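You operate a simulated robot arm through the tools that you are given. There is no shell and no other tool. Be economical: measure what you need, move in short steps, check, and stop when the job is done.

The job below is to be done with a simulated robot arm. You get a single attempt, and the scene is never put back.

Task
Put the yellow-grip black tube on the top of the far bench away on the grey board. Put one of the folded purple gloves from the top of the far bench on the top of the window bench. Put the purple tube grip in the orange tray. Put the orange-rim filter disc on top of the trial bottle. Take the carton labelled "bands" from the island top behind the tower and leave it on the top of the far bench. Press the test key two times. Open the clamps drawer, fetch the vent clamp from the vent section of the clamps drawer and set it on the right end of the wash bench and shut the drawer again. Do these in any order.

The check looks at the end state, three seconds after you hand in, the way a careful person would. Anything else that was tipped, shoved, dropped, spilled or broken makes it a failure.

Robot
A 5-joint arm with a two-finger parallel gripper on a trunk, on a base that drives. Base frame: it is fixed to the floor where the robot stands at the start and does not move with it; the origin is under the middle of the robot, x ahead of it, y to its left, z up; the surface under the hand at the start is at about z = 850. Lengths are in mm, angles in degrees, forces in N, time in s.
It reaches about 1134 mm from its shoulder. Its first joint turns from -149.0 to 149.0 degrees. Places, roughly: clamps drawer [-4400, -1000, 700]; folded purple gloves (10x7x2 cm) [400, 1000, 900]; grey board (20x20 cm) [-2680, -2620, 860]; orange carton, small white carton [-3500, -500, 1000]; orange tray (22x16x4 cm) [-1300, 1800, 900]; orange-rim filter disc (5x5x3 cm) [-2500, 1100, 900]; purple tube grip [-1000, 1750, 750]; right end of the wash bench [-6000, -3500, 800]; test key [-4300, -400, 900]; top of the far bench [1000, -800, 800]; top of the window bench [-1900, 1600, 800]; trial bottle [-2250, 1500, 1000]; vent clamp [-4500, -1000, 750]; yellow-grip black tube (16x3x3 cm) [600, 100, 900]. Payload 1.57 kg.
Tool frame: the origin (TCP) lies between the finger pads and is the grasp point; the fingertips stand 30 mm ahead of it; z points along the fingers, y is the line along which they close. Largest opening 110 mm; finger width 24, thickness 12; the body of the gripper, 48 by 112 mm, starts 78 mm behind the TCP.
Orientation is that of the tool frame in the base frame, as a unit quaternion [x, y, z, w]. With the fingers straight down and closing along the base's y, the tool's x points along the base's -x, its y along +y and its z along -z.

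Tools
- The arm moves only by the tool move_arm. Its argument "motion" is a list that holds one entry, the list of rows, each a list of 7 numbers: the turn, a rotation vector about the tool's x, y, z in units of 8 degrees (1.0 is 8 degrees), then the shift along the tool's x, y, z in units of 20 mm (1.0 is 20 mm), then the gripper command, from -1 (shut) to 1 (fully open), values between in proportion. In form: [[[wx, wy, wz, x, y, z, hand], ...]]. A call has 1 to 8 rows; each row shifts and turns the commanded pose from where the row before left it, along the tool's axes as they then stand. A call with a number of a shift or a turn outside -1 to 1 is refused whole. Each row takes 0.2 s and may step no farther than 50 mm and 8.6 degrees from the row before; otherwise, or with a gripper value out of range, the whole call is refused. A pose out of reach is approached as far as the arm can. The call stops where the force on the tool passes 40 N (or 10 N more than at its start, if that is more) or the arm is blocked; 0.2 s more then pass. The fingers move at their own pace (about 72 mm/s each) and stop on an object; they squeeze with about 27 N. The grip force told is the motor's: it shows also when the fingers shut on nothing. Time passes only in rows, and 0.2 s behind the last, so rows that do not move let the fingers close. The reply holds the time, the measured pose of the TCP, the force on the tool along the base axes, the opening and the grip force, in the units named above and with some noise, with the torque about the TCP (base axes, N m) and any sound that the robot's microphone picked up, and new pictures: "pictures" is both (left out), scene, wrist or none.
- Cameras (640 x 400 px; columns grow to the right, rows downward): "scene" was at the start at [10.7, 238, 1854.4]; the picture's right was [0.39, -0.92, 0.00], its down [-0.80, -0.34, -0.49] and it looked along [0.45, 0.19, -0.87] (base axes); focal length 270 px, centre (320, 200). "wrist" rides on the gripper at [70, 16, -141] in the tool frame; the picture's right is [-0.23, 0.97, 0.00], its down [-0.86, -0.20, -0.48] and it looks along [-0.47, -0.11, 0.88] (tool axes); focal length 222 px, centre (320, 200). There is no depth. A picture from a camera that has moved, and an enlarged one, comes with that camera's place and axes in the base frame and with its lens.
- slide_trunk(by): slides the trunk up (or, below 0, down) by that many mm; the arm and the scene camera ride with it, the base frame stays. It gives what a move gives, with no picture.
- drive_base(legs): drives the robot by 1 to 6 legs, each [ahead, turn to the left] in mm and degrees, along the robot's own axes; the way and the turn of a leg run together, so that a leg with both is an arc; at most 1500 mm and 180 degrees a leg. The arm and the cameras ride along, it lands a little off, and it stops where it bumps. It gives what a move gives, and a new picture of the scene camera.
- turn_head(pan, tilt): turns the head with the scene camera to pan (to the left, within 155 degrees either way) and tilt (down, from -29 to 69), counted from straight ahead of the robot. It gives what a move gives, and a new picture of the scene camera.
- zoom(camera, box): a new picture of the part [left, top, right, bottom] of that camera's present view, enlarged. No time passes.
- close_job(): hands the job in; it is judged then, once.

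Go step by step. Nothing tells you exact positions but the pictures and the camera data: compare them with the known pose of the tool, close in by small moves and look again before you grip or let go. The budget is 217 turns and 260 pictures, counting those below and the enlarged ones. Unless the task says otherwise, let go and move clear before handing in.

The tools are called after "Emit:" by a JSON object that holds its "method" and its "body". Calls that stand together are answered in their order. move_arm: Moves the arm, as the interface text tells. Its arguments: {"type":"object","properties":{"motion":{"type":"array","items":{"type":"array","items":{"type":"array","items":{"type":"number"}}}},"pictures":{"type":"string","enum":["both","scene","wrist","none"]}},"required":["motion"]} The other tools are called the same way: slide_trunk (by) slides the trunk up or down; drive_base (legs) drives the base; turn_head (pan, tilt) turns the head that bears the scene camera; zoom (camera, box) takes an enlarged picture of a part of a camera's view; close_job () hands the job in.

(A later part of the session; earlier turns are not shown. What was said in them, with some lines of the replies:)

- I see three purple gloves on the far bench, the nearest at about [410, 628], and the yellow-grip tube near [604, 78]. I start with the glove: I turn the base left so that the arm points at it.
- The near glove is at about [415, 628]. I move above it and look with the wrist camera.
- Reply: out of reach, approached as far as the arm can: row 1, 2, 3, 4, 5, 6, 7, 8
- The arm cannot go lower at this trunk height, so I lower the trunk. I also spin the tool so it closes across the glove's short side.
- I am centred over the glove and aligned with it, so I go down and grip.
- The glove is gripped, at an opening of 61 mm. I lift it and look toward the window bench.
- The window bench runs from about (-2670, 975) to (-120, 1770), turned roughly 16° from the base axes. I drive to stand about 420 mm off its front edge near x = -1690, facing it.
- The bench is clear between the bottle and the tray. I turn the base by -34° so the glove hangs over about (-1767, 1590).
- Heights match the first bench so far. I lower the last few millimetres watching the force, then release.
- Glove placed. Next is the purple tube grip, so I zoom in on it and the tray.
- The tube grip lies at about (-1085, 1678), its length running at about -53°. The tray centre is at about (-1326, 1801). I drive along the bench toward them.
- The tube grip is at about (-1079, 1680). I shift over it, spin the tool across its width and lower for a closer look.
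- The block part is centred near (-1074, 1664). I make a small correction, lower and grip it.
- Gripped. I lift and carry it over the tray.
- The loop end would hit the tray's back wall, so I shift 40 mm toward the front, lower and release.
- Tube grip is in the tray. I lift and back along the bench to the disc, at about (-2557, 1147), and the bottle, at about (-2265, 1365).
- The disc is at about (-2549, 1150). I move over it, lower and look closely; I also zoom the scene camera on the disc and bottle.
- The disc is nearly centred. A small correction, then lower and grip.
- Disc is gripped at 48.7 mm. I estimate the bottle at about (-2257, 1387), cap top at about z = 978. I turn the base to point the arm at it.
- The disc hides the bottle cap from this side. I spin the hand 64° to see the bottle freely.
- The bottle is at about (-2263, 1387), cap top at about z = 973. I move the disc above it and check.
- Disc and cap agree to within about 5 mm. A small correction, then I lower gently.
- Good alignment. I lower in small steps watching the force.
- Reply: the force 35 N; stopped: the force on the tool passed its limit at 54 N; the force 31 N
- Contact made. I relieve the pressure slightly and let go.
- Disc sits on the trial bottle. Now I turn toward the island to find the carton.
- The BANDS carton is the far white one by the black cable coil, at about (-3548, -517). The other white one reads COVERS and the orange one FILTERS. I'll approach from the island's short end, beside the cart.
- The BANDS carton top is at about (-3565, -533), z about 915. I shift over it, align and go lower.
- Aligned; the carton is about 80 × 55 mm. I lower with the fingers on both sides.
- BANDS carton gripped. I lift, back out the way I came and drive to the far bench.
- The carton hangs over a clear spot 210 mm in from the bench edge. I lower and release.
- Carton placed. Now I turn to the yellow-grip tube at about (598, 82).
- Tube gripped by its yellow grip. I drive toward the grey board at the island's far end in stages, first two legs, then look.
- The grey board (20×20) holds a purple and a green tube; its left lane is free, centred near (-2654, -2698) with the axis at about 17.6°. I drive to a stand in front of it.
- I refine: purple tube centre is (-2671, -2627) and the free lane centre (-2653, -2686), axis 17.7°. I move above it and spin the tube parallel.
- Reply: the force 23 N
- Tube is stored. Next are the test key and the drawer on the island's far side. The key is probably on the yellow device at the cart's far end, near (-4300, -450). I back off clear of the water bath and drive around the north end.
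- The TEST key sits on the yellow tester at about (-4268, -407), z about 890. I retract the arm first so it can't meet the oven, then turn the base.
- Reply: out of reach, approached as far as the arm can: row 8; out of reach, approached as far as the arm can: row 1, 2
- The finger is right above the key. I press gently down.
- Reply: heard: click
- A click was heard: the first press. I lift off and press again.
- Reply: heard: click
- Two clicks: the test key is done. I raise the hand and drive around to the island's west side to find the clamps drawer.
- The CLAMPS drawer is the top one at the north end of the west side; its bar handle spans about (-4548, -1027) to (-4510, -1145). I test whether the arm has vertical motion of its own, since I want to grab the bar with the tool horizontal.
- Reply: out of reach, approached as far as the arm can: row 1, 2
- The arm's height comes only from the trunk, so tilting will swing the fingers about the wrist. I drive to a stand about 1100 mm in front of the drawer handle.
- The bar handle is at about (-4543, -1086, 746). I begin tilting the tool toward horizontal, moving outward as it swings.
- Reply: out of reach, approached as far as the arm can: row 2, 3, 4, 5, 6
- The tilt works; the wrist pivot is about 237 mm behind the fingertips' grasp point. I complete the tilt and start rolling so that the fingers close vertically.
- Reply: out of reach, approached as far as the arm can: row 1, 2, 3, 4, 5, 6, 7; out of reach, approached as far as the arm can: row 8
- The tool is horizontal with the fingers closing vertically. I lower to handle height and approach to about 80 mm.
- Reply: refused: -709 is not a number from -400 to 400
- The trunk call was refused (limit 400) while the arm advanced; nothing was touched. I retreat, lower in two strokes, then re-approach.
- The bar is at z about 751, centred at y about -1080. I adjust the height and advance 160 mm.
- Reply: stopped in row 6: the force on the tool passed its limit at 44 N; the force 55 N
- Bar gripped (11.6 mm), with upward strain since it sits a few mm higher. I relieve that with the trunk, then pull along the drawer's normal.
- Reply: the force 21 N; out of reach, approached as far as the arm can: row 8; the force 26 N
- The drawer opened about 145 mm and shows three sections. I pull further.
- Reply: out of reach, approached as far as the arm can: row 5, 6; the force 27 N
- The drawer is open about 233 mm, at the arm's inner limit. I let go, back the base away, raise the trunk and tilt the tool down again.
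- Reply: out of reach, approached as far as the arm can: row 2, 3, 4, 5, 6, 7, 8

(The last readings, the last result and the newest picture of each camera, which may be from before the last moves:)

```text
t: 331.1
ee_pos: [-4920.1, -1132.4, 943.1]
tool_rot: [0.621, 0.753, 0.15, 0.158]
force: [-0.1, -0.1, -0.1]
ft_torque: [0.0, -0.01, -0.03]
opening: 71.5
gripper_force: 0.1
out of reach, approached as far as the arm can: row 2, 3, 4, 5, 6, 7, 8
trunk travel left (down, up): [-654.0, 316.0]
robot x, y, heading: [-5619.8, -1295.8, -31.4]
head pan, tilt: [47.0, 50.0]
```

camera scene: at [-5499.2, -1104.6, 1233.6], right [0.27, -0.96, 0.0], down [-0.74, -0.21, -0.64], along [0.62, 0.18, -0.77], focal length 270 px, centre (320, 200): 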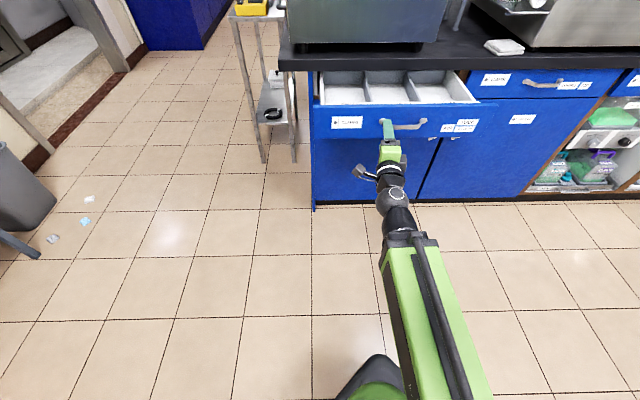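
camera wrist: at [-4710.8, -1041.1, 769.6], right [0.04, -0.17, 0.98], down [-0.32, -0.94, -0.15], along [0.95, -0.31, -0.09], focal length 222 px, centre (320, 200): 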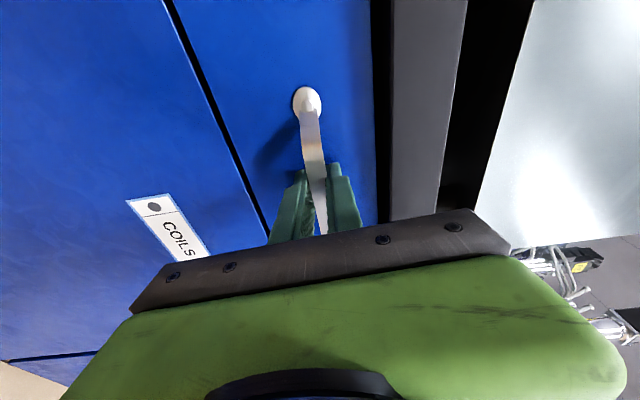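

Emit:
{"method": "move_arm", "body": {"motion": [[[1, 0, 0, 0, -0.6, 0, 0.3], [1, 0, 0, 0, -0.6, 0, 0.3], [1, 0, 0, 0, -0.6, 0, 0.3], [0.2, 0, 0, 0, 0, 0, 0.3]]], "pictures": "scene"}}

Emit:
{"method": "zoom", "body": {"camera": "scene", "box": [280, 140, 500, 270]}}

```text
t: 332.1
ee_pos: [-4952.0, -1142.1, 922.5]
tool_rot: [0.641, 0.767, -0.021, 0.016]
force: [0.5, 1.0, -0.2]
ft_torque: [0.01, 0.01, 0.0]
opening: 71.4
gripper_force: 0.1
out of reach, approached as far as the arm can: row 1, 2
trunk travel left (down, up): [-654.0, 316.0]
robot x, y, heading: [-5621.2, -1295.5, -31.1]
head pan, tilt: [47.0, 50.0]
camera scene: at [-5499.3, -1104.6, 1633.6], right [0.27, -0.96, 0.0], down [-0.74, -0.21, -0.64], along [0.62, 0.18, -0.77], focal length 270 px, centre (320, 200)
```

scene: 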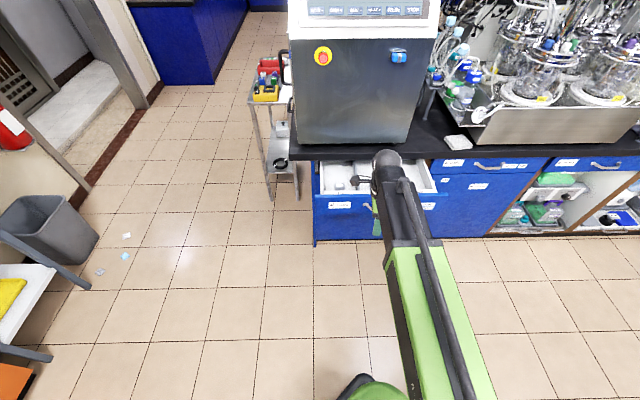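

```text
2.91 times, centred on (390, 205) of scene
camera zoom: at [-5499.3, -1104.6, 1633.6], right [0.27, -0.96, 0.0], down [-0.74, -0.21, -0.64], along [0.62, 0.18, -0.77], focal length 786 px, centre (116, 186)
```

zoom: 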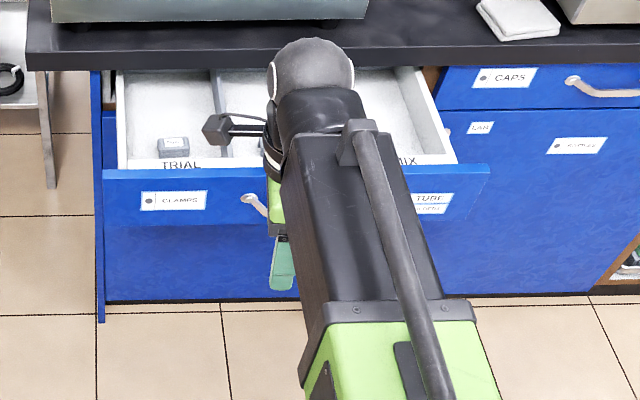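

The drawer sections read TRIAL, (hidden middle) and MIX. I move the base so the wrist camera looks into the middle section.

Emit:
{"method": "drive_base", "body": {"legs": [[0, 33.8], [240, 0], [0, -33.8]]}}

Emit:
{"method": "zoom", "body": {"camera": "wrist", "box": [0, 0, 640, 400]}}

```text
t: 337.1
ee_pos: [-4715.6, -1123.5, 920.8]
tool_rot: [0.639, 0.769, -0.02, 0.018]
force: [0.0, 0.6, 0.1]
ft_torque: [-0.1, -0.02, 0.02]
opening: 71.6
gripper_force: 0.1
trunk travel left (down, up): [-654.0, 316.0]
robot x, y, heading: [-5387.8, -1284.8, -30.8]
head pan, tilt: [47.0, 50.0]
camera scene: at [-5266.9, -1090.6, 1633.4], right [0.28, -0.96, 0.0], down [-0.73, -0.22, -0.64], along [0.62, 0.18, -0.77], focal length 270 px, centre (320, 200)
```

scene: 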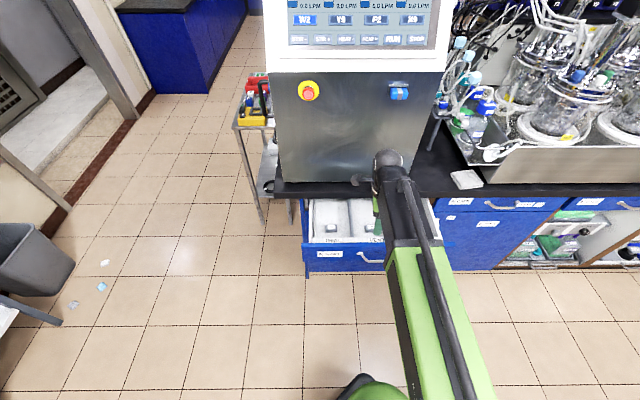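

```text
1.00 times, centred on (320, 200) of wrist (not enlarged: the box is as wide or as high as the picture)
camera zoom: at [-4713.2, -1043.5, 1057.6], right [1.0, -0.04, 0.0], down [-0.04, -0.85, 0.53], along [-0.02, -0.53, -0.85], focal length 222 px, centre (320, 200)
```

zoom: 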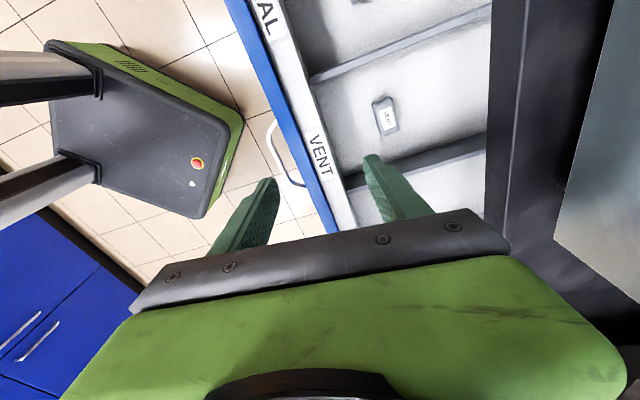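

Emit:
{"method": "zoom", "body": {"camera": "wrist", "box": [310, 60, 470, 160]}}

Emit:
{"method": "zoom", "body": {"camera": "scene", "box": [290, 180, 450, 280]}}

```text
4.00 times, centred on (390, 110) of wrist
camera zoom: at [-4713.2, -1043.5, 1057.6], right [1.0, -0.04, 0.0], down [-0.04, -0.85, 0.53], along [-0.02, -0.53, -0.85], focal length 888 px, centre (40, 560)
```

zoom: 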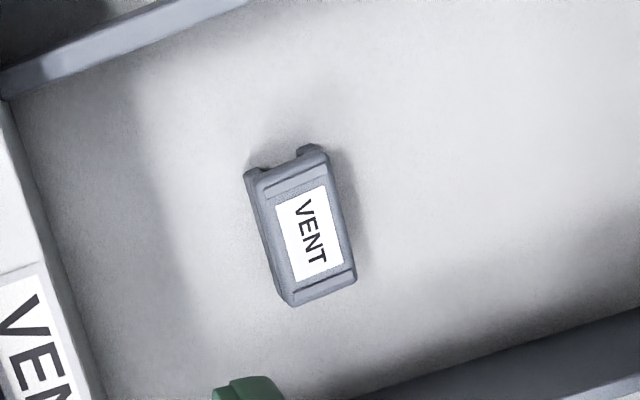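

```text
4.00 times, centred on (370, 230) of scene
camera zoom: at [-5266.9, -1090.6, 1633.4], right [0.28, -0.96, 0.0], down [-0.73, -0.22, -0.64], along [0.62, 0.18, -0.77], focal length 1080 px, centre (120, 80)
```

zoom: 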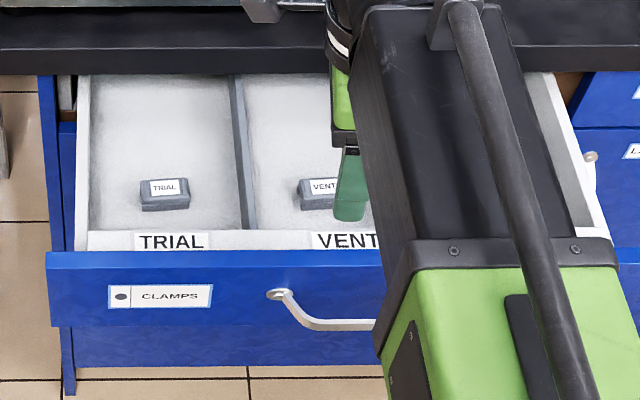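

The VENT clamp is in the middle section at about (-4621, -1113), top z about 727, its long side across the drawer. I move over it and lower partway to check.

Emit:
{"method": "move_arm", "body": {"motion": [[[0, 0.08, -0.11, -0.07, 0.95, 0, 0], [0, 0.08, -0.11, -0.07, 0.95, 0, 0], [0, 0.08, -0.11, -0.07, 0.95, 0, 0], [0, 0.08, -0.11, -0.07, 0.95, 0, 0], [0, 0.08, -0.11, -0.07, 0.95, 0, 0]]], "pictures": "none"}}

Emit:
{"method": "slide_trunk", "body": {"by": -115}}

Emit:
{"method": "zoom", "body": {"camera": "wrist", "box": [160, 50, 480, 250]}}

```text
t: 338.3
ee_pos: [-4620.6, -1111.2, 921.8]
tool_rot: [0.61, 0.793, -0.003, -0.005]
force: [-0.7, -0.4, 0.3]
ft_torque: [0.02, 0.0, 0.02]
opening: 54.8
gripper_force: 0.1
trunk travel left (down, up): [-654.0, 316.0]
robot x, y, heading: [-5386.8, -1287.4, -30.6]
head pan, tilt: [47.0, 50.0]
```

```text
t: 339.8
ee_pos: [-4620.0, -1110.8, 805.1]
tool_rot: [0.609, 0.793, -0.003, -0.005]
force: [-0.6, 0.1, 0.5]
ft_torque: [0.02, 0.0, 0.0]
opening: 55.0
gripper_force: 0.0
trunk travel left (down, up): [-539.0, 431.0]
robot x, y, heading: [-5387.1, -1287.4, -30.4]
head pan, tilt: [47.0, 50.0]
```

```text
2.00 times, centred on (320, 150) of wrist
camera zoom: at [-4621.4, -1039.8, 946.5], right [1.0, 0.03, -0.01], down [0.03, -0.88, 0.48], along [0.01, -0.48, -0.88], focal length 444 px, centre (320, 300)
```

zoom: 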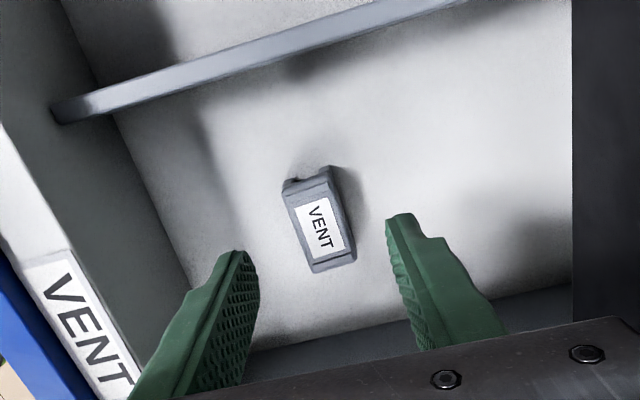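

Emit:
{"method": "move_arm", "body": {"motion": [[[0, 0, -0.8, 0.1, 0, 0, 0]]], "pictures": "none"}}

Emit:
{"method": "slide_trunk", "body": {"by": -63}}

Emit:
{"method": "move_arm", "body": {"motion": [[[0, 0, 0, 0, 0, 0, -1], [0, 0, 0, 0, 0, 0, -1], [0, 0, 0, 0, 0, 0, -1], [0, 0, 0, 0, 0, 0, -1]]], "pictures": "wrist"}}

```text
t: 340.1
ee_pos: [-4620.6, -1111.1, 806.1]
tool_rot: [0.564, 0.826, -0.003, -0.005]
force: [-0.8, 0.6, -0.2]
ft_torque: [0.0, 0.01, 0.0]
opening: 55.0
gripper_force: 0.1
trunk travel left (down, up): [-539.0, 431.0]
robot x, y, heading: [-5385.9, -1282.7, -30.2]
head pan, tilt: [47.0, 50.0]
```

```text
t: 341.2
ee_pos: [-4620.9, -1110.5, 744.2]
tool_rot: [0.564, 0.826, -0.003, -0.004]
force: [-0.5, -0.1, 19.5]
ft_torque: [0.0, -0.71, 0.04]
opening: 55.2
gripper_force: 0.1
trunk travel left (down, up): [-476.0, 494.0]
robot x, y, heading: [-5385.7, -1283.6, -30.6]
head pan, tilt: [47.0, 50.0]
```

```text
t: 342.2
ee_pos: [-4622.4, -1109.0, 743.9]
tool_rot: [0.563, 0.827, -0.002, -0.004]
force: [-2.2, 8.6, 22.5]
ft_torque: [0.22, -0.43, 0.2]
opening: 24.6
gripper_force: 27.1
trunk travel left (down, up): [-476.0, 494.0]
robot x, y, heading: [-5386.2, -1284.3, -30.4]
head pan, tilt: [47.0, 50.0]
camera wrist: at [-4631.4, -1037.6, 885.0], right [0.99, 0.14, -0.01], down [0.13, -0.87, 0.48], along [0.06, -0.47, -0.88], focal length 222 px, centre (320, 200)
```

wrist: 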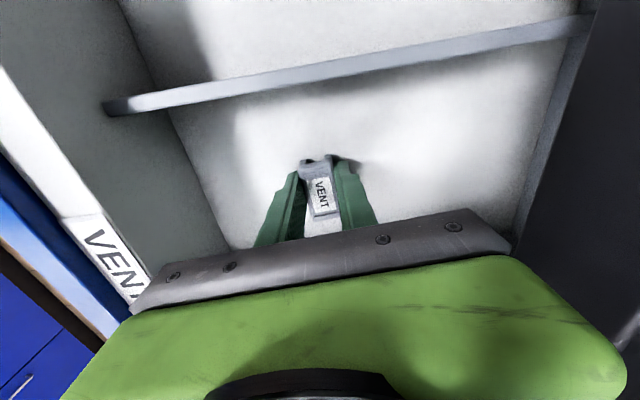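

Clamp gripped. I'll close the drawer while holding it: with the tool tilted 30°, the outer face of the far finger can push the bar handle without the clamp touching. I lift, back the base up and tilt.

Emit:
{"method": "slide_trunk", "body": {"by": 210}}

Emit:
{"method": "drive_base", "body": {"legs": [[0, 33.8], [-140, 0], [0, -33.8]]}}

Emit:
{"method": "move_arm", "body": {"motion": [[[0, 0, 0.7, 0, -0.6, 0, -1], [0, 0, 0.7, 0, -0.6, 0, -1], [-1, 0, 0, 0, -0.8, 0, -1], [-1, 0, 0, 0, -0.8, 0, -1], [-1, 0, 0, 0, -0.8, 0, -1], [-0.75, 0, 0, 0, -0.8, 0, -1], [0, 0, 0, 0, -0.6, 0, -1]]], "pictures": "scene"}}

```text
t: 344.4
ee_pos: [-4619.9, -1109.0, 953.2]
tool_rot: [0.565, 0.825, -0.003, -0.005]
force: [0.7, 0.9, -0.6]
ft_torque: [-0.01, -0.02, 0.01]
opening: 24.8
gripper_force: 26.8
trunk travel left (down, up): [-686.0, 284.0]
robot x, y, heading: [-5385.8, -1287.3, -30.3]
head pan, tilt: [47.0, 50.0]
```

```text
t: 348.9
ee_pos: [-4761.0, -1104.9, 953.0]
tool_rot: [0.558, 0.83, -0.003, -0.005]
force: [-0.3, 0.8, 0.1]
ft_torque: [-0.05, 0.03, 0.01]
opening: 25.0
gripper_force: 26.9
trunk travel left (down, up): [-686.0, 284.0]
robot x, y, heading: [-5524.4, -1294.1, -29.1]
head pan, tilt: [47.0, 50.0]
camera scene: at [-5409.5, -1097.5, 1665.3], right [0.3, -0.95, 0.0], down [-0.73, -0.23, -0.64], along [0.61, 0.19, -0.77], focal length 270 px, centre (320, 200)
```

scene: 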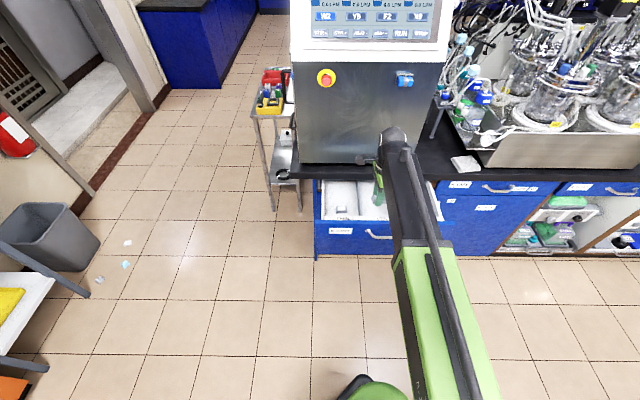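

```text
t: 350.6
ee_pos: [-4853.5, -1128.6, 984.9]
tool_rot: [0.616, 0.746, 0.197, 0.16]
force: [-0.2, -0.2, -0.2]
ft_torque: [0.02, -0.01, 0.0]
opening: 24.7
gripper_force: 26.7
out of reach, approached as far as the arm can: row 4, 5, 6, 7
trunk travel left (down, up): [-686.0, 284.0]
robot x, y, heading: [-5524.2, -1297.1, -29.4]
head pan, tilt: [47.0, 50.0]
camera scene: at [-5409.0, -1100.9, 1665.6], right [0.3, -0.95, 0.0], down [-0.73, -0.23, -0.64], along [0.61, 0.2, -0.77], focal length 270 px, centre (320, 200)
```

scene: 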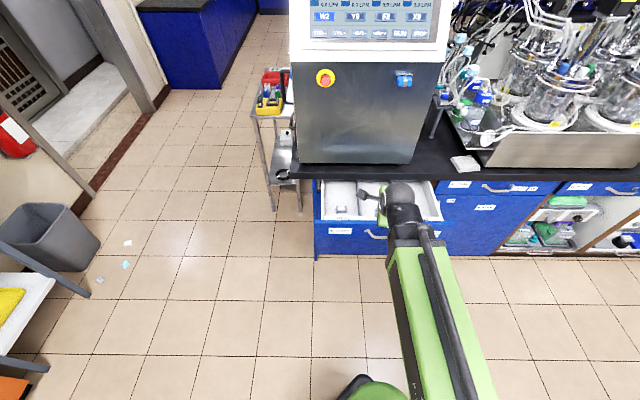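

I shift south to the handle's centre line, lower to bar height, and push the drawer.

Emit:
{"method": "move_arm", "body": {"motion": [[[0, 0, 0, -0.8, 0, 0, -1], [0, 0, 0, -0.8, 0, 0, -1], [0, 0, 0, -0.75, 0, 0, -1]]], "pictures": "none"}}

Emit:
{"method": "slide_trunk", "body": {"by": -230}}

Emit:
{"method": "move_arm", "body": {"motion": [[[0, 0, 0, 0.1, 0.87, 0.49, -1], [0, 0, 0, 0.1, 0.87, 0.49, -1], [0, 0, 0, 0.1, 0.87, 0.49, -1], [0, 0, 0, 0.1, 0.87, 0.49, -1]]], "pictures": "both"}}

```text
t: 351.4
ee_pos: [-4844.9, -1174.2, 983.4]
tool_rot: [0.615, 0.746, 0.196, 0.16]
force: [0.2, -0.7, -0.1]
ft_torque: [0.03, 0.01, -0.01]
opening: 24.9
gripper_force: 26.9
trunk travel left (down, up): [-686.0, 284.0]
robot x, y, heading: [-5525.0, -1295.6, -29.3]
head pan, tilt: [47.0, 50.0]
```

```text
t: 353.8
ee_pos: [-4845.6, -1172.8, 753.0]
tool_rot: [0.616, 0.746, 0.196, 0.16]
force: [-0.1, -0.8, -0.5]
ft_torque: [-0.03, 0.02, -0.04]
opening: 24.9
gripper_force: 27.8
trunk travel left (down, up): [-456.0, 514.0]
robot x, y, heading: [-5527.0, -1295.5, -29.5]
head pan, tilt: [47.0, 50.0]
```

```text
t: 354.8
ee_pos: [-4767.9, -1151.8, 752.4]
tool_rot: [0.615, 0.747, 0.197, 0.16]
force: [-0.2, 0.0, -0.5]
ft_torque: [0.0, -0.01, 0.02]
opening: 24.7
gripper_force: 27.2
trunk travel left (down, up): [-456.0, 514.0]
robot x, y, heading: [-5523.6, -1294.7, -29.3]
head pan, tilt: [47.0, 50.0]
camera scene: at [-5408.9, -1100.9, 1435.7], right [0.3, -0.95, 0.0], down [-0.73, -0.23, -0.64], along [0.61, 0.2, -0.77], focal length 270 px, centre (320, 200)
camera wrist: at [-4835.5, -1091.7, 884.0], right [0.88, -0.06, 0.48], down [-0.24, -0.92, 0.32], along [0.42, -0.39, -0.82], focal length 222 px, centre (320, 200)
```

scene: 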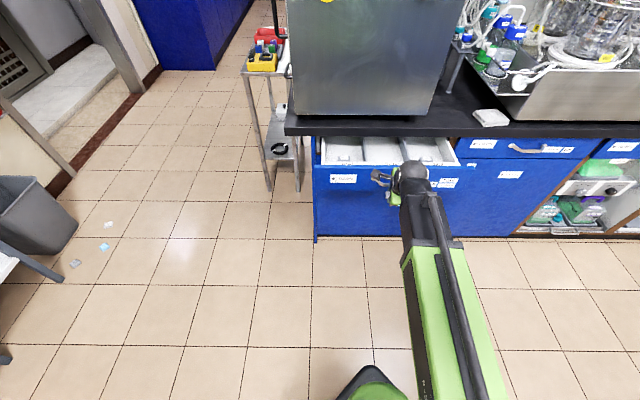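
wrist: 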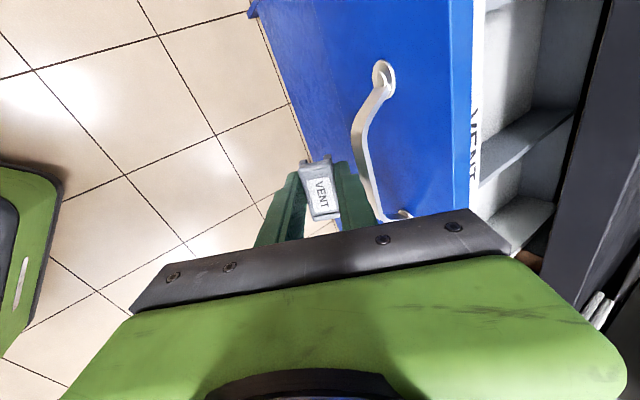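

The finger is pushing the bar and the drawer is sliding. I continue.

Emit:
{"method": "move_arm", "body": {"motion": [[[0, 0, 0, 0.1, 0.87, 0.49, -1], [0, 0, 0, 0.1, 0.87, 0.49, -1], [0, 0, 0, 0.1, 0.87, 0.49, -1], [0, 0, 0, 0.1, 0.87, 0.49, -1], [0, 0, 0, 0.1, 0.87, 0.49, -1], [0, 0, 0, 0.1, 0.87, 0.49, -1], [0, 0, 0, 0.1, 0.87, 0.49, -1], [0, 0, 0, 0.1, 0.87, 0.49, -1]]], "pictures": "none"}}

Emit:
{"method": "move_arm", "body": {"motion": [[[0, 0, 0, 0.1, 0.87, 0.49, -1], [0, 0, 0, 0.05, 0.43, 0.24, -1], [0, 0, 0, 0.05, 0.43, 0.24, -1], [0, 0, 0, 0.05, 0.43, 0.24, -1]]], "pictures": "both"}}

```text
t: 356.6
ee_pos: [-4614.0, -1103.6, 752.6]
tool_rot: [0.616, 0.746, 0.196, 0.16]
force: [-0.5, 0.3, -0.6]
ft_torque: [0.02, 0.05, -0.01]
opening: 24.9
gripper_force: 26.5
trunk travel left (down, up): [-456.0, 514.0]
robot x, y, heading: [-5525.4, -1297.7, -29.1]
head pan, tilt: [47.0, 50.0]
```

```text
t: 357.4
ee_pos: [-4582.8, -1094.6, 751.1]
tool_rot: [0.617, 0.748, 0.189, 0.155]
force: [-6.4, -1.2, -4.9]
ft_torque: [-0.04, 0.07, 0.04]
opening: 24.8
gripper_force: 27.3
trunk travel left (down, up): [-456.0, 514.0]
robot x, y, heading: [-5529.0, -1296.7, -29.4]
head pan, tilt: [47.0, 50.0]
stopped in row 4: the force on the tool passed its limit at 52 N (the readings are from after the stop); the commanded pose is now the measured one
camera scene: at [-5409.0, -1100.9, 1435.6], right [0.3, -0.95, 0.0], down [-0.73, -0.23, -0.64], along [0.61, 0.2, -0.77], focal length 270 px, centre (320, 200)
camera wrist: at [-4648.4, -1035.4, 882.7], right [0.88, -0.06, 0.46], down [-0.23, -0.92, 0.33], along [0.4, -0.4, -0.83], focal length 222 px, centre (320, 200)
```

scene: 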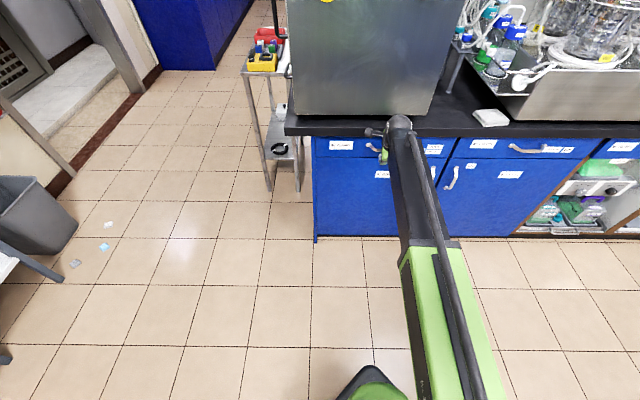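
wrist: 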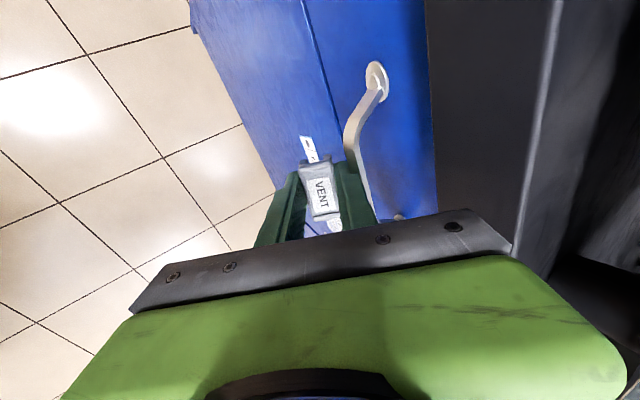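

The push stopped with a rise in force; the drawer looks shut. I retreat and check it's flush.

Emit:
{"method": "move_arm", "body": {"motion": [[[0, 0, 0, -0.1, -0.87, -0.49, -1], [0, 0, 0, -0.1, -0.87, -0.49, -1], [0, 0, 0, -0.1, -0.87, -0.49, -1], [0, 0, 0, -0.1, -0.87, -0.49, -1], [0, 0, 0, -0.1, -0.87, -0.49, -1], [0, 0, 0, -0.1, -0.87, -0.49, -1], [0, 0, 0, -0.1, -0.87, -0.49, -1], [0, 0, 0, -0.1, -0.87, -0.49, -1]]], "pictures": "wrist"}}

Emit:
{"method": "zoom", "body": {"camera": "scene", "box": [300, 110, 460, 210]}}

```text
t: 359.2
ee_pos: [-4735.0, -1139.9, 751.5]
tool_rot: [0.616, 0.748, 0.19, 0.157]
force: [0.2, 0.3, 0.0]
ft_torque: [-0.01, 0.0, 0.03]
opening: 25.1
gripper_force: 27.3
trunk travel left (down, up): [-456.0, 514.0]
robot x, y, heading: [-5527.3, -1293.1, -29.4]
head pan, tilt: [47.0, 50.0]
camera wrist: at [-4801.3, -1081.2, 882.9], right [0.88, -0.06, 0.46], down [-0.23, -0.92, 0.32], along [0.41, -0.39, -0.82], focal length 222 px, centre (320, 200)
```

wrist: 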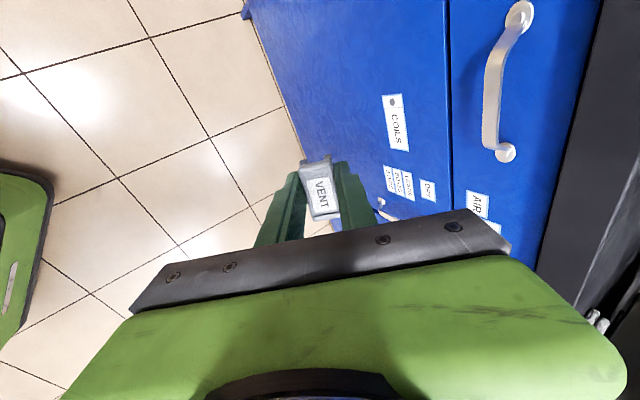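

```text
4.00 times, centred on (380, 160) of scene
camera zoom: at [-5409.0, -1100.8, 1435.6], right [0.3, -0.95, 0.0], down [-0.73, -0.23, -0.64], along [0.61, 0.2, -0.77], focal length 1080 px, centre (80, 360)
```

zoom: 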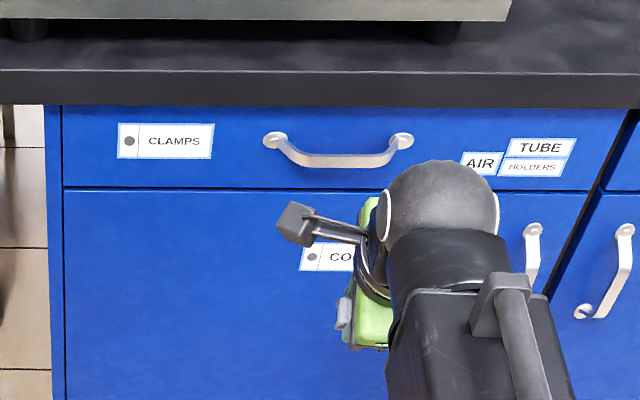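

The drawer is shut flush. I tilt back to vertical, raise the hand and look toward the wash bench.

Emit:
{"method": "slide_trunk", "body": {"by": 330}}

Emit:
{"method": "move_arm", "body": {"motion": [[[0.92, 0, 0, 0, -1, 0, -1], [0.92, 0, 0, 0, -1, 0, -1], [0.92, 0, 0, 0, -1, 0, -1], [0.85, 0, 0, 0, -1, 0, -1]]], "pictures": "none"}}

Emit:
{"method": "turn_head", "body": {"pan": -73, "tilt": 22}}

```text
t: 362.4
ee_pos: [-4734.8, -1139.7, 1081.8]
tool_rot: [0.617, 0.748, 0.19, 0.155]
force: [0.3, 0.4, -0.1]
ft_torque: [0.0, 0.0, 0.03]
opening: 25.0
gripper_force: 26.9
trunk travel left (down, up): [-786.0, 184.0]
robot x, y, heading: [-5527.7, -1296.5, -29.1]
head pan, tilt: [47.0, 50.0]
```

```text
t: 363.4
ee_pos: [-4809.4, -1154.3, 1052.8]
tool_rot: [0.636, 0.772, -0.003, -0.004]
force: [-0.3, 0.0, -0.7]
ft_torque: [0.01, 0.03, 0.04]
opening: 24.8
gripper_force: 27.3
out of reach, approached as far as the arm can: row 2
trunk travel left (down, up): [-786.0, 184.0]
robot x, y, heading: [-5529.4, -1293.4, -29.1]
head pan, tilt: [47.0, 50.0]
```

```text
t: 365.4
ee_pos: [-4808.9, -1154.2, 1053.5]
tool_rot: [0.636, 0.772, -0.002, -0.003]
force: [0.2, -0.3, 0.7]
ft_torque: [-0.03, -0.02, -0.01]
opening: 25.2
gripper_force: 27.6
trunk travel left (down, up): [-786.0, 184.0]
robot x, y, heading: [-5525.2, -1294.4, -29.1]
head pan, tilt: [-73.0, 22.0]
camera scene: at [-5502.0, -1214.9, 1808.0], right [-0.98, 0.21, 0.0], down [0.08, 0.37, -0.93], along [-0.2, -0.91, -0.37], focal length 270 px, centre (320, 200)
```

scene: 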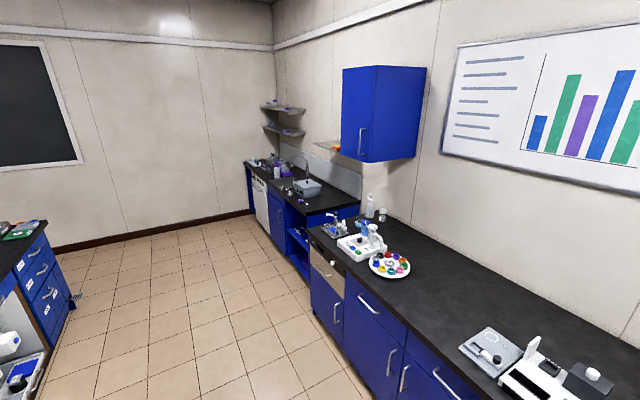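

Emit:
{"method": "zoom", "body": {"camera": "scene", "box": [230, 140, 390, 240]}}

```text
4.00 times, centred on (310, 190) of scene
camera zoom: at [-5502.0, -1214.9, 1808.0], right [-0.98, 0.21, 0.0], down [0.08, 0.37, -0.93], along [-0.2, -0.91, -0.37], focal length 1080 px, centre (360, 240)
```

zoom: 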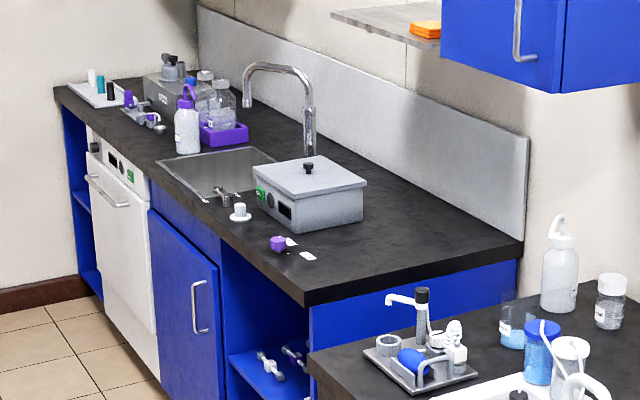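

The wash bench is the one with the sink; its right (near) end is free around (-6013, -3426). I raise further and drive there.

Emit:
{"method": "slide_trunk", "body": {"by": 160}}

Emit:
{"method": "drive_base", "body": {"legs": [[0, -56], [975, 0], [974, 0], [0, -119]]}}

Emit:
{"method": "zoom", "body": {"camera": "wrist", "box": [0, 0, 640, 400]}}

```text
t: 367.3
ee_pos: [-4808.9, -1153.6, 1212.9]
tool_rot: [0.636, 0.772, -0.002, -0.002]
force: [0.7, 0.3, -0.6]
ft_torque: [-0.01, -0.02, 0.02]
opening: 25.1
gripper_force: 26.8
trunk travel left (down, up): [-946.0, 24.0]
robot x, y, heading: [-5527.0, -1296.2, -29.2]
head pan, tilt: [-73.0, 22.0]
```

```text
t: 384.3
ee_pos: [-5994.7, -3491.6, 1214.6]
tool_rot: [0.825, -0.566, 0.004, -0.002]
force: [-0.5, 0.6, 1.1]
ft_torque: [-0.07, 0.0, -0.02]
opening: 24.7
gripper_force: 27.3
trunk travel left (down, up): [-946.0, 24.0]
robot x, y, heading: [-5303.7, -3189.5, 161.3]
head pan, tilt: [-73.0, 22.0]
camera scene: at [-5310.9, -3269.6, 1968.1], right [1.0, -0.03, 0.0], down [-0.01, -0.38, -0.93], along [0.03, 0.93, -0.38], focal length 270 px, centre (320, 200)
```

scene: 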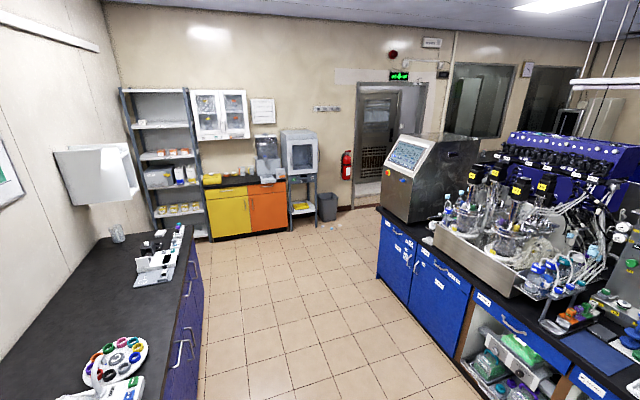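

```text
1.00 times, centred on (320, 200) of wrist (not enlarged: the box is as wide or as high as the picture)
camera zoom: at [-5985.8, -3561.8, 1354.1], right [-0.99, -0.14, -0.01], down [-0.13, 0.87, 0.48], along [-0.06, 0.47, -0.88], focal length 222 px, centre (320, 200)
```

zoom: 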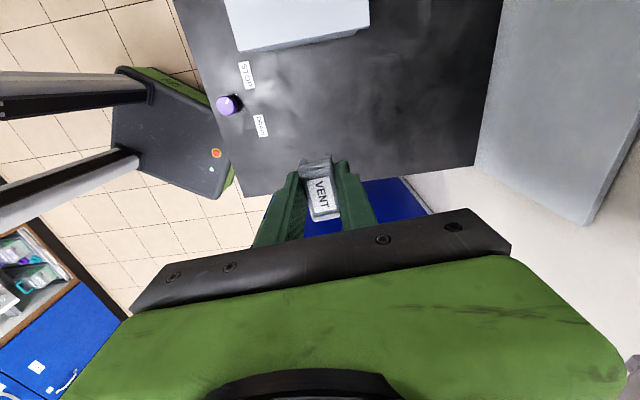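

The hand is over the right end, but the camera bracket is close to the grey box, so I shift 60 mm toward the end and lower partway.

Emit:
{"method": "move_arm", "body": {"motion": [[[0, 0, 0, -1, 0, 0, -1], [0, 0, 0, -1, 0, 0, -1], [0, 0, 0, -1, 0, 0, -1]]], "pictures": "none"}}

Emit:
{"method": "slide_trunk", "body": {"by": -285}}

Emit:
{"method": "zoom", "body": {"camera": "wrist", "box": [0, 0, 640, 400]}}

```text
t: 385.1
ee_pos: [-6014.6, -3434.6, 1213.7]
tool_rot: [0.825, -0.566, 0.003, -0.001]
force: [-0.2, 1.0, -0.3]
ft_torque: [-0.04, 0.01, -0.01]
opening: 25.1
gripper_force: 27.1
trunk travel left (down, up): [-946.0, 24.0]
robot x, y, heading: [-5298.5, -3191.7, 161.2]
head pan, tilt: [-73.0, 22.0]
```

```text
t: 388.0
ee_pos: [-6016.3, -3435.4, 927.4]
tool_rot: [0.825, -0.566, 0.003, -0.002]
force: [0.6, 0.1, -0.8]
ft_torque: [-0.02, -0.02, 0.0]
opening: 25.0
gripper_force: 26.6
trunk travel left (down, up): [-661.0, 309.0]
robot x, y, heading: [-5300.2, -3190.4, 161.2]
head pan, tilt: [-73.0, 22.0]
```

```text
1.00 times, centred on (320, 200) of wrist (not enlarged: the box is as wide or as high as the picture)
camera zoom: at [-6007.6, -3506.6, 1068.4], right [-0.99, -0.14, -0.01], down [-0.13, 0.87, 0.48], along [-0.06, 0.47, -0.88], focal length 222 px, centre (320, 200)
```

zoom: 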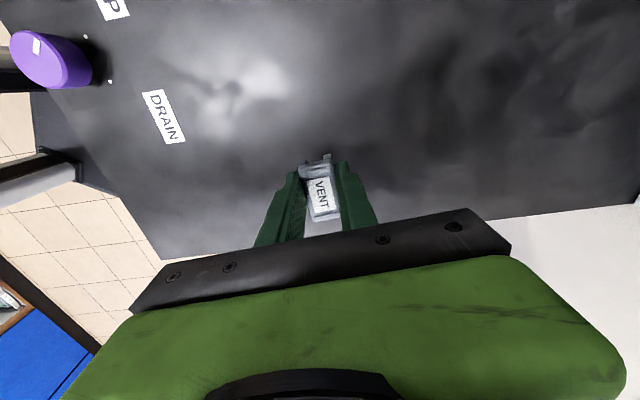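

Bench height works out to about 850. I lower the rest.

Emit:
{"method": "slide_trunk", "body": {"by": -44}}

Emit:
{"method": "slide_trunk", "body": {"by": -3}}

```text
t: 388.8
ee_pos: [-6016.3, -3436.5, 884.0]
tool_rot: [0.825, -0.565, 0.003, -0.002]
force: [-0.3, 0.5, -1.0]
ft_torque: [0.0, -0.03, 0.05]
opening: 25.0
gripper_force: 27.1
trunk travel left (down, up): [-617.0, 353.0]
robot x, y, heading: [-5301.7, -3190.6, 161.3]
head pan, tilt: [-73.0, 22.0]
```

```text
t: 389.4
ee_pos: [-6015.9, -3436.3, 880.6]
tool_rot: [0.825, -0.566, 0.002, -0.002]
force: [-0.1, 0.0, 0.7]
ft_torque: [-0.01, 0.01, -0.02]
opening: 25.1
gripper_force: 26.9
trunk travel left (down, up): [-614.0, 356.0]
robot x, y, heading: [-5303.3, -3193.6, 161.2]
head pan, tilt: [-73.0, 22.0]
```

Essentially at the surface (clamp bottom about z = 851). I release and lift.

Emit:
{"method": "move_arm", "body": {"motion": [[[0, 0, 0, 0, 0, 0, -0.4], [0, 0, 0, 0, 0, 0, 0], [0, 0, 0, 0, 0, 0, 0]]], "pictures": "none"}}

Emit:
{"method": "slide_trunk", "body": {"by": 200}}

Emit:
{"method": "zoom", "body": {"camera": "wrist", "box": [0, 0, 640, 400]}}

```text
t: 390.2
ee_pos: [-6015.2, -3435.6, 880.9]
tool_rot: [0.825, -0.565, 0.003, -0.003]
force: [0.4, 0.4, 0.4]
ft_torque: [-0.01, 0.0, -0.02]
opening: 54.8
gripper_force: 0.0
trunk travel left (down, up): [-614.0, 356.0]
robot x, y, heading: [-5300.9, -3190.0, 161.2]
head pan, tilt: [-73.0, 22.0]
```

```text
t: 392.3
ee_pos: [-6016.8, -3436.8, 1079.6]
tool_rot: [0.825, -0.565, 0.003, -0.003]
force: [0.0, -0.2, 1.0]
ft_torque: [0.01, 0.0, 0.04]
opening: 54.7
gripper_force: 0.1
trunk travel left (down, up): [-814.0, 156.0]
robot x, y, heading: [-5300.9, -3186.9, 161.1]
head pan, tilt: [-73.0, 22.0]
```

```text
1.00 times, centred on (320, 200) of wrist (not enlarged: the box is as wide or as high as the picture)
camera zoom: at [-6007.7, -3506.6, 1221.2], right [-0.99, -0.14, -0.01], down [-0.13, 0.87, 0.48], along [-0.06, 0.47, -0.88], focal length 222 px, centre (320, 200)
```

zoom: 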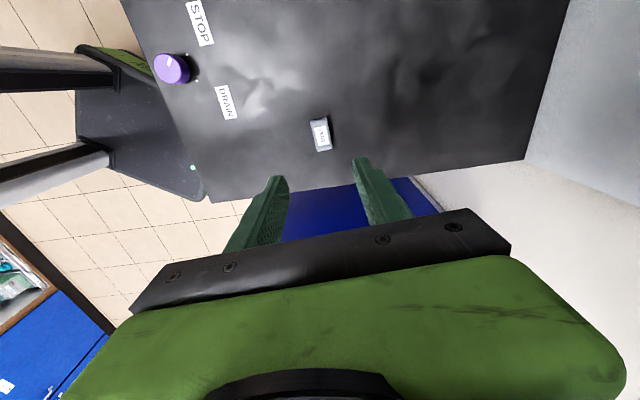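

The vent clamp rests on the right end of the wash bench and the hand is clear. All seven tasks are done, so I hand in.

Emit:
{"method": "close_job", "body": {}}

```text
The job is handed in.
```

I finished all seven tasks and handed the job in; the result of the check has not come back.

- **Tube:** the yellow-grip tube lies in the free lane of the grey board, parallel to the other two.
- **Glove:** one folded purple glove is on the window bench.
- **Tube grip:** it is in the orange tray.
- **Filter disc:** it sits centred on the trial bottle's cap.
- **Carton:** the "bands" carton is on the far bench.
- **Test key:** I pressed it twice and heard a click each time.
- **Vent clamp:** it is on the right end of the wash bench, and the clamps drawer is shut flush.

Nothing else was tipped or moved that I could see.
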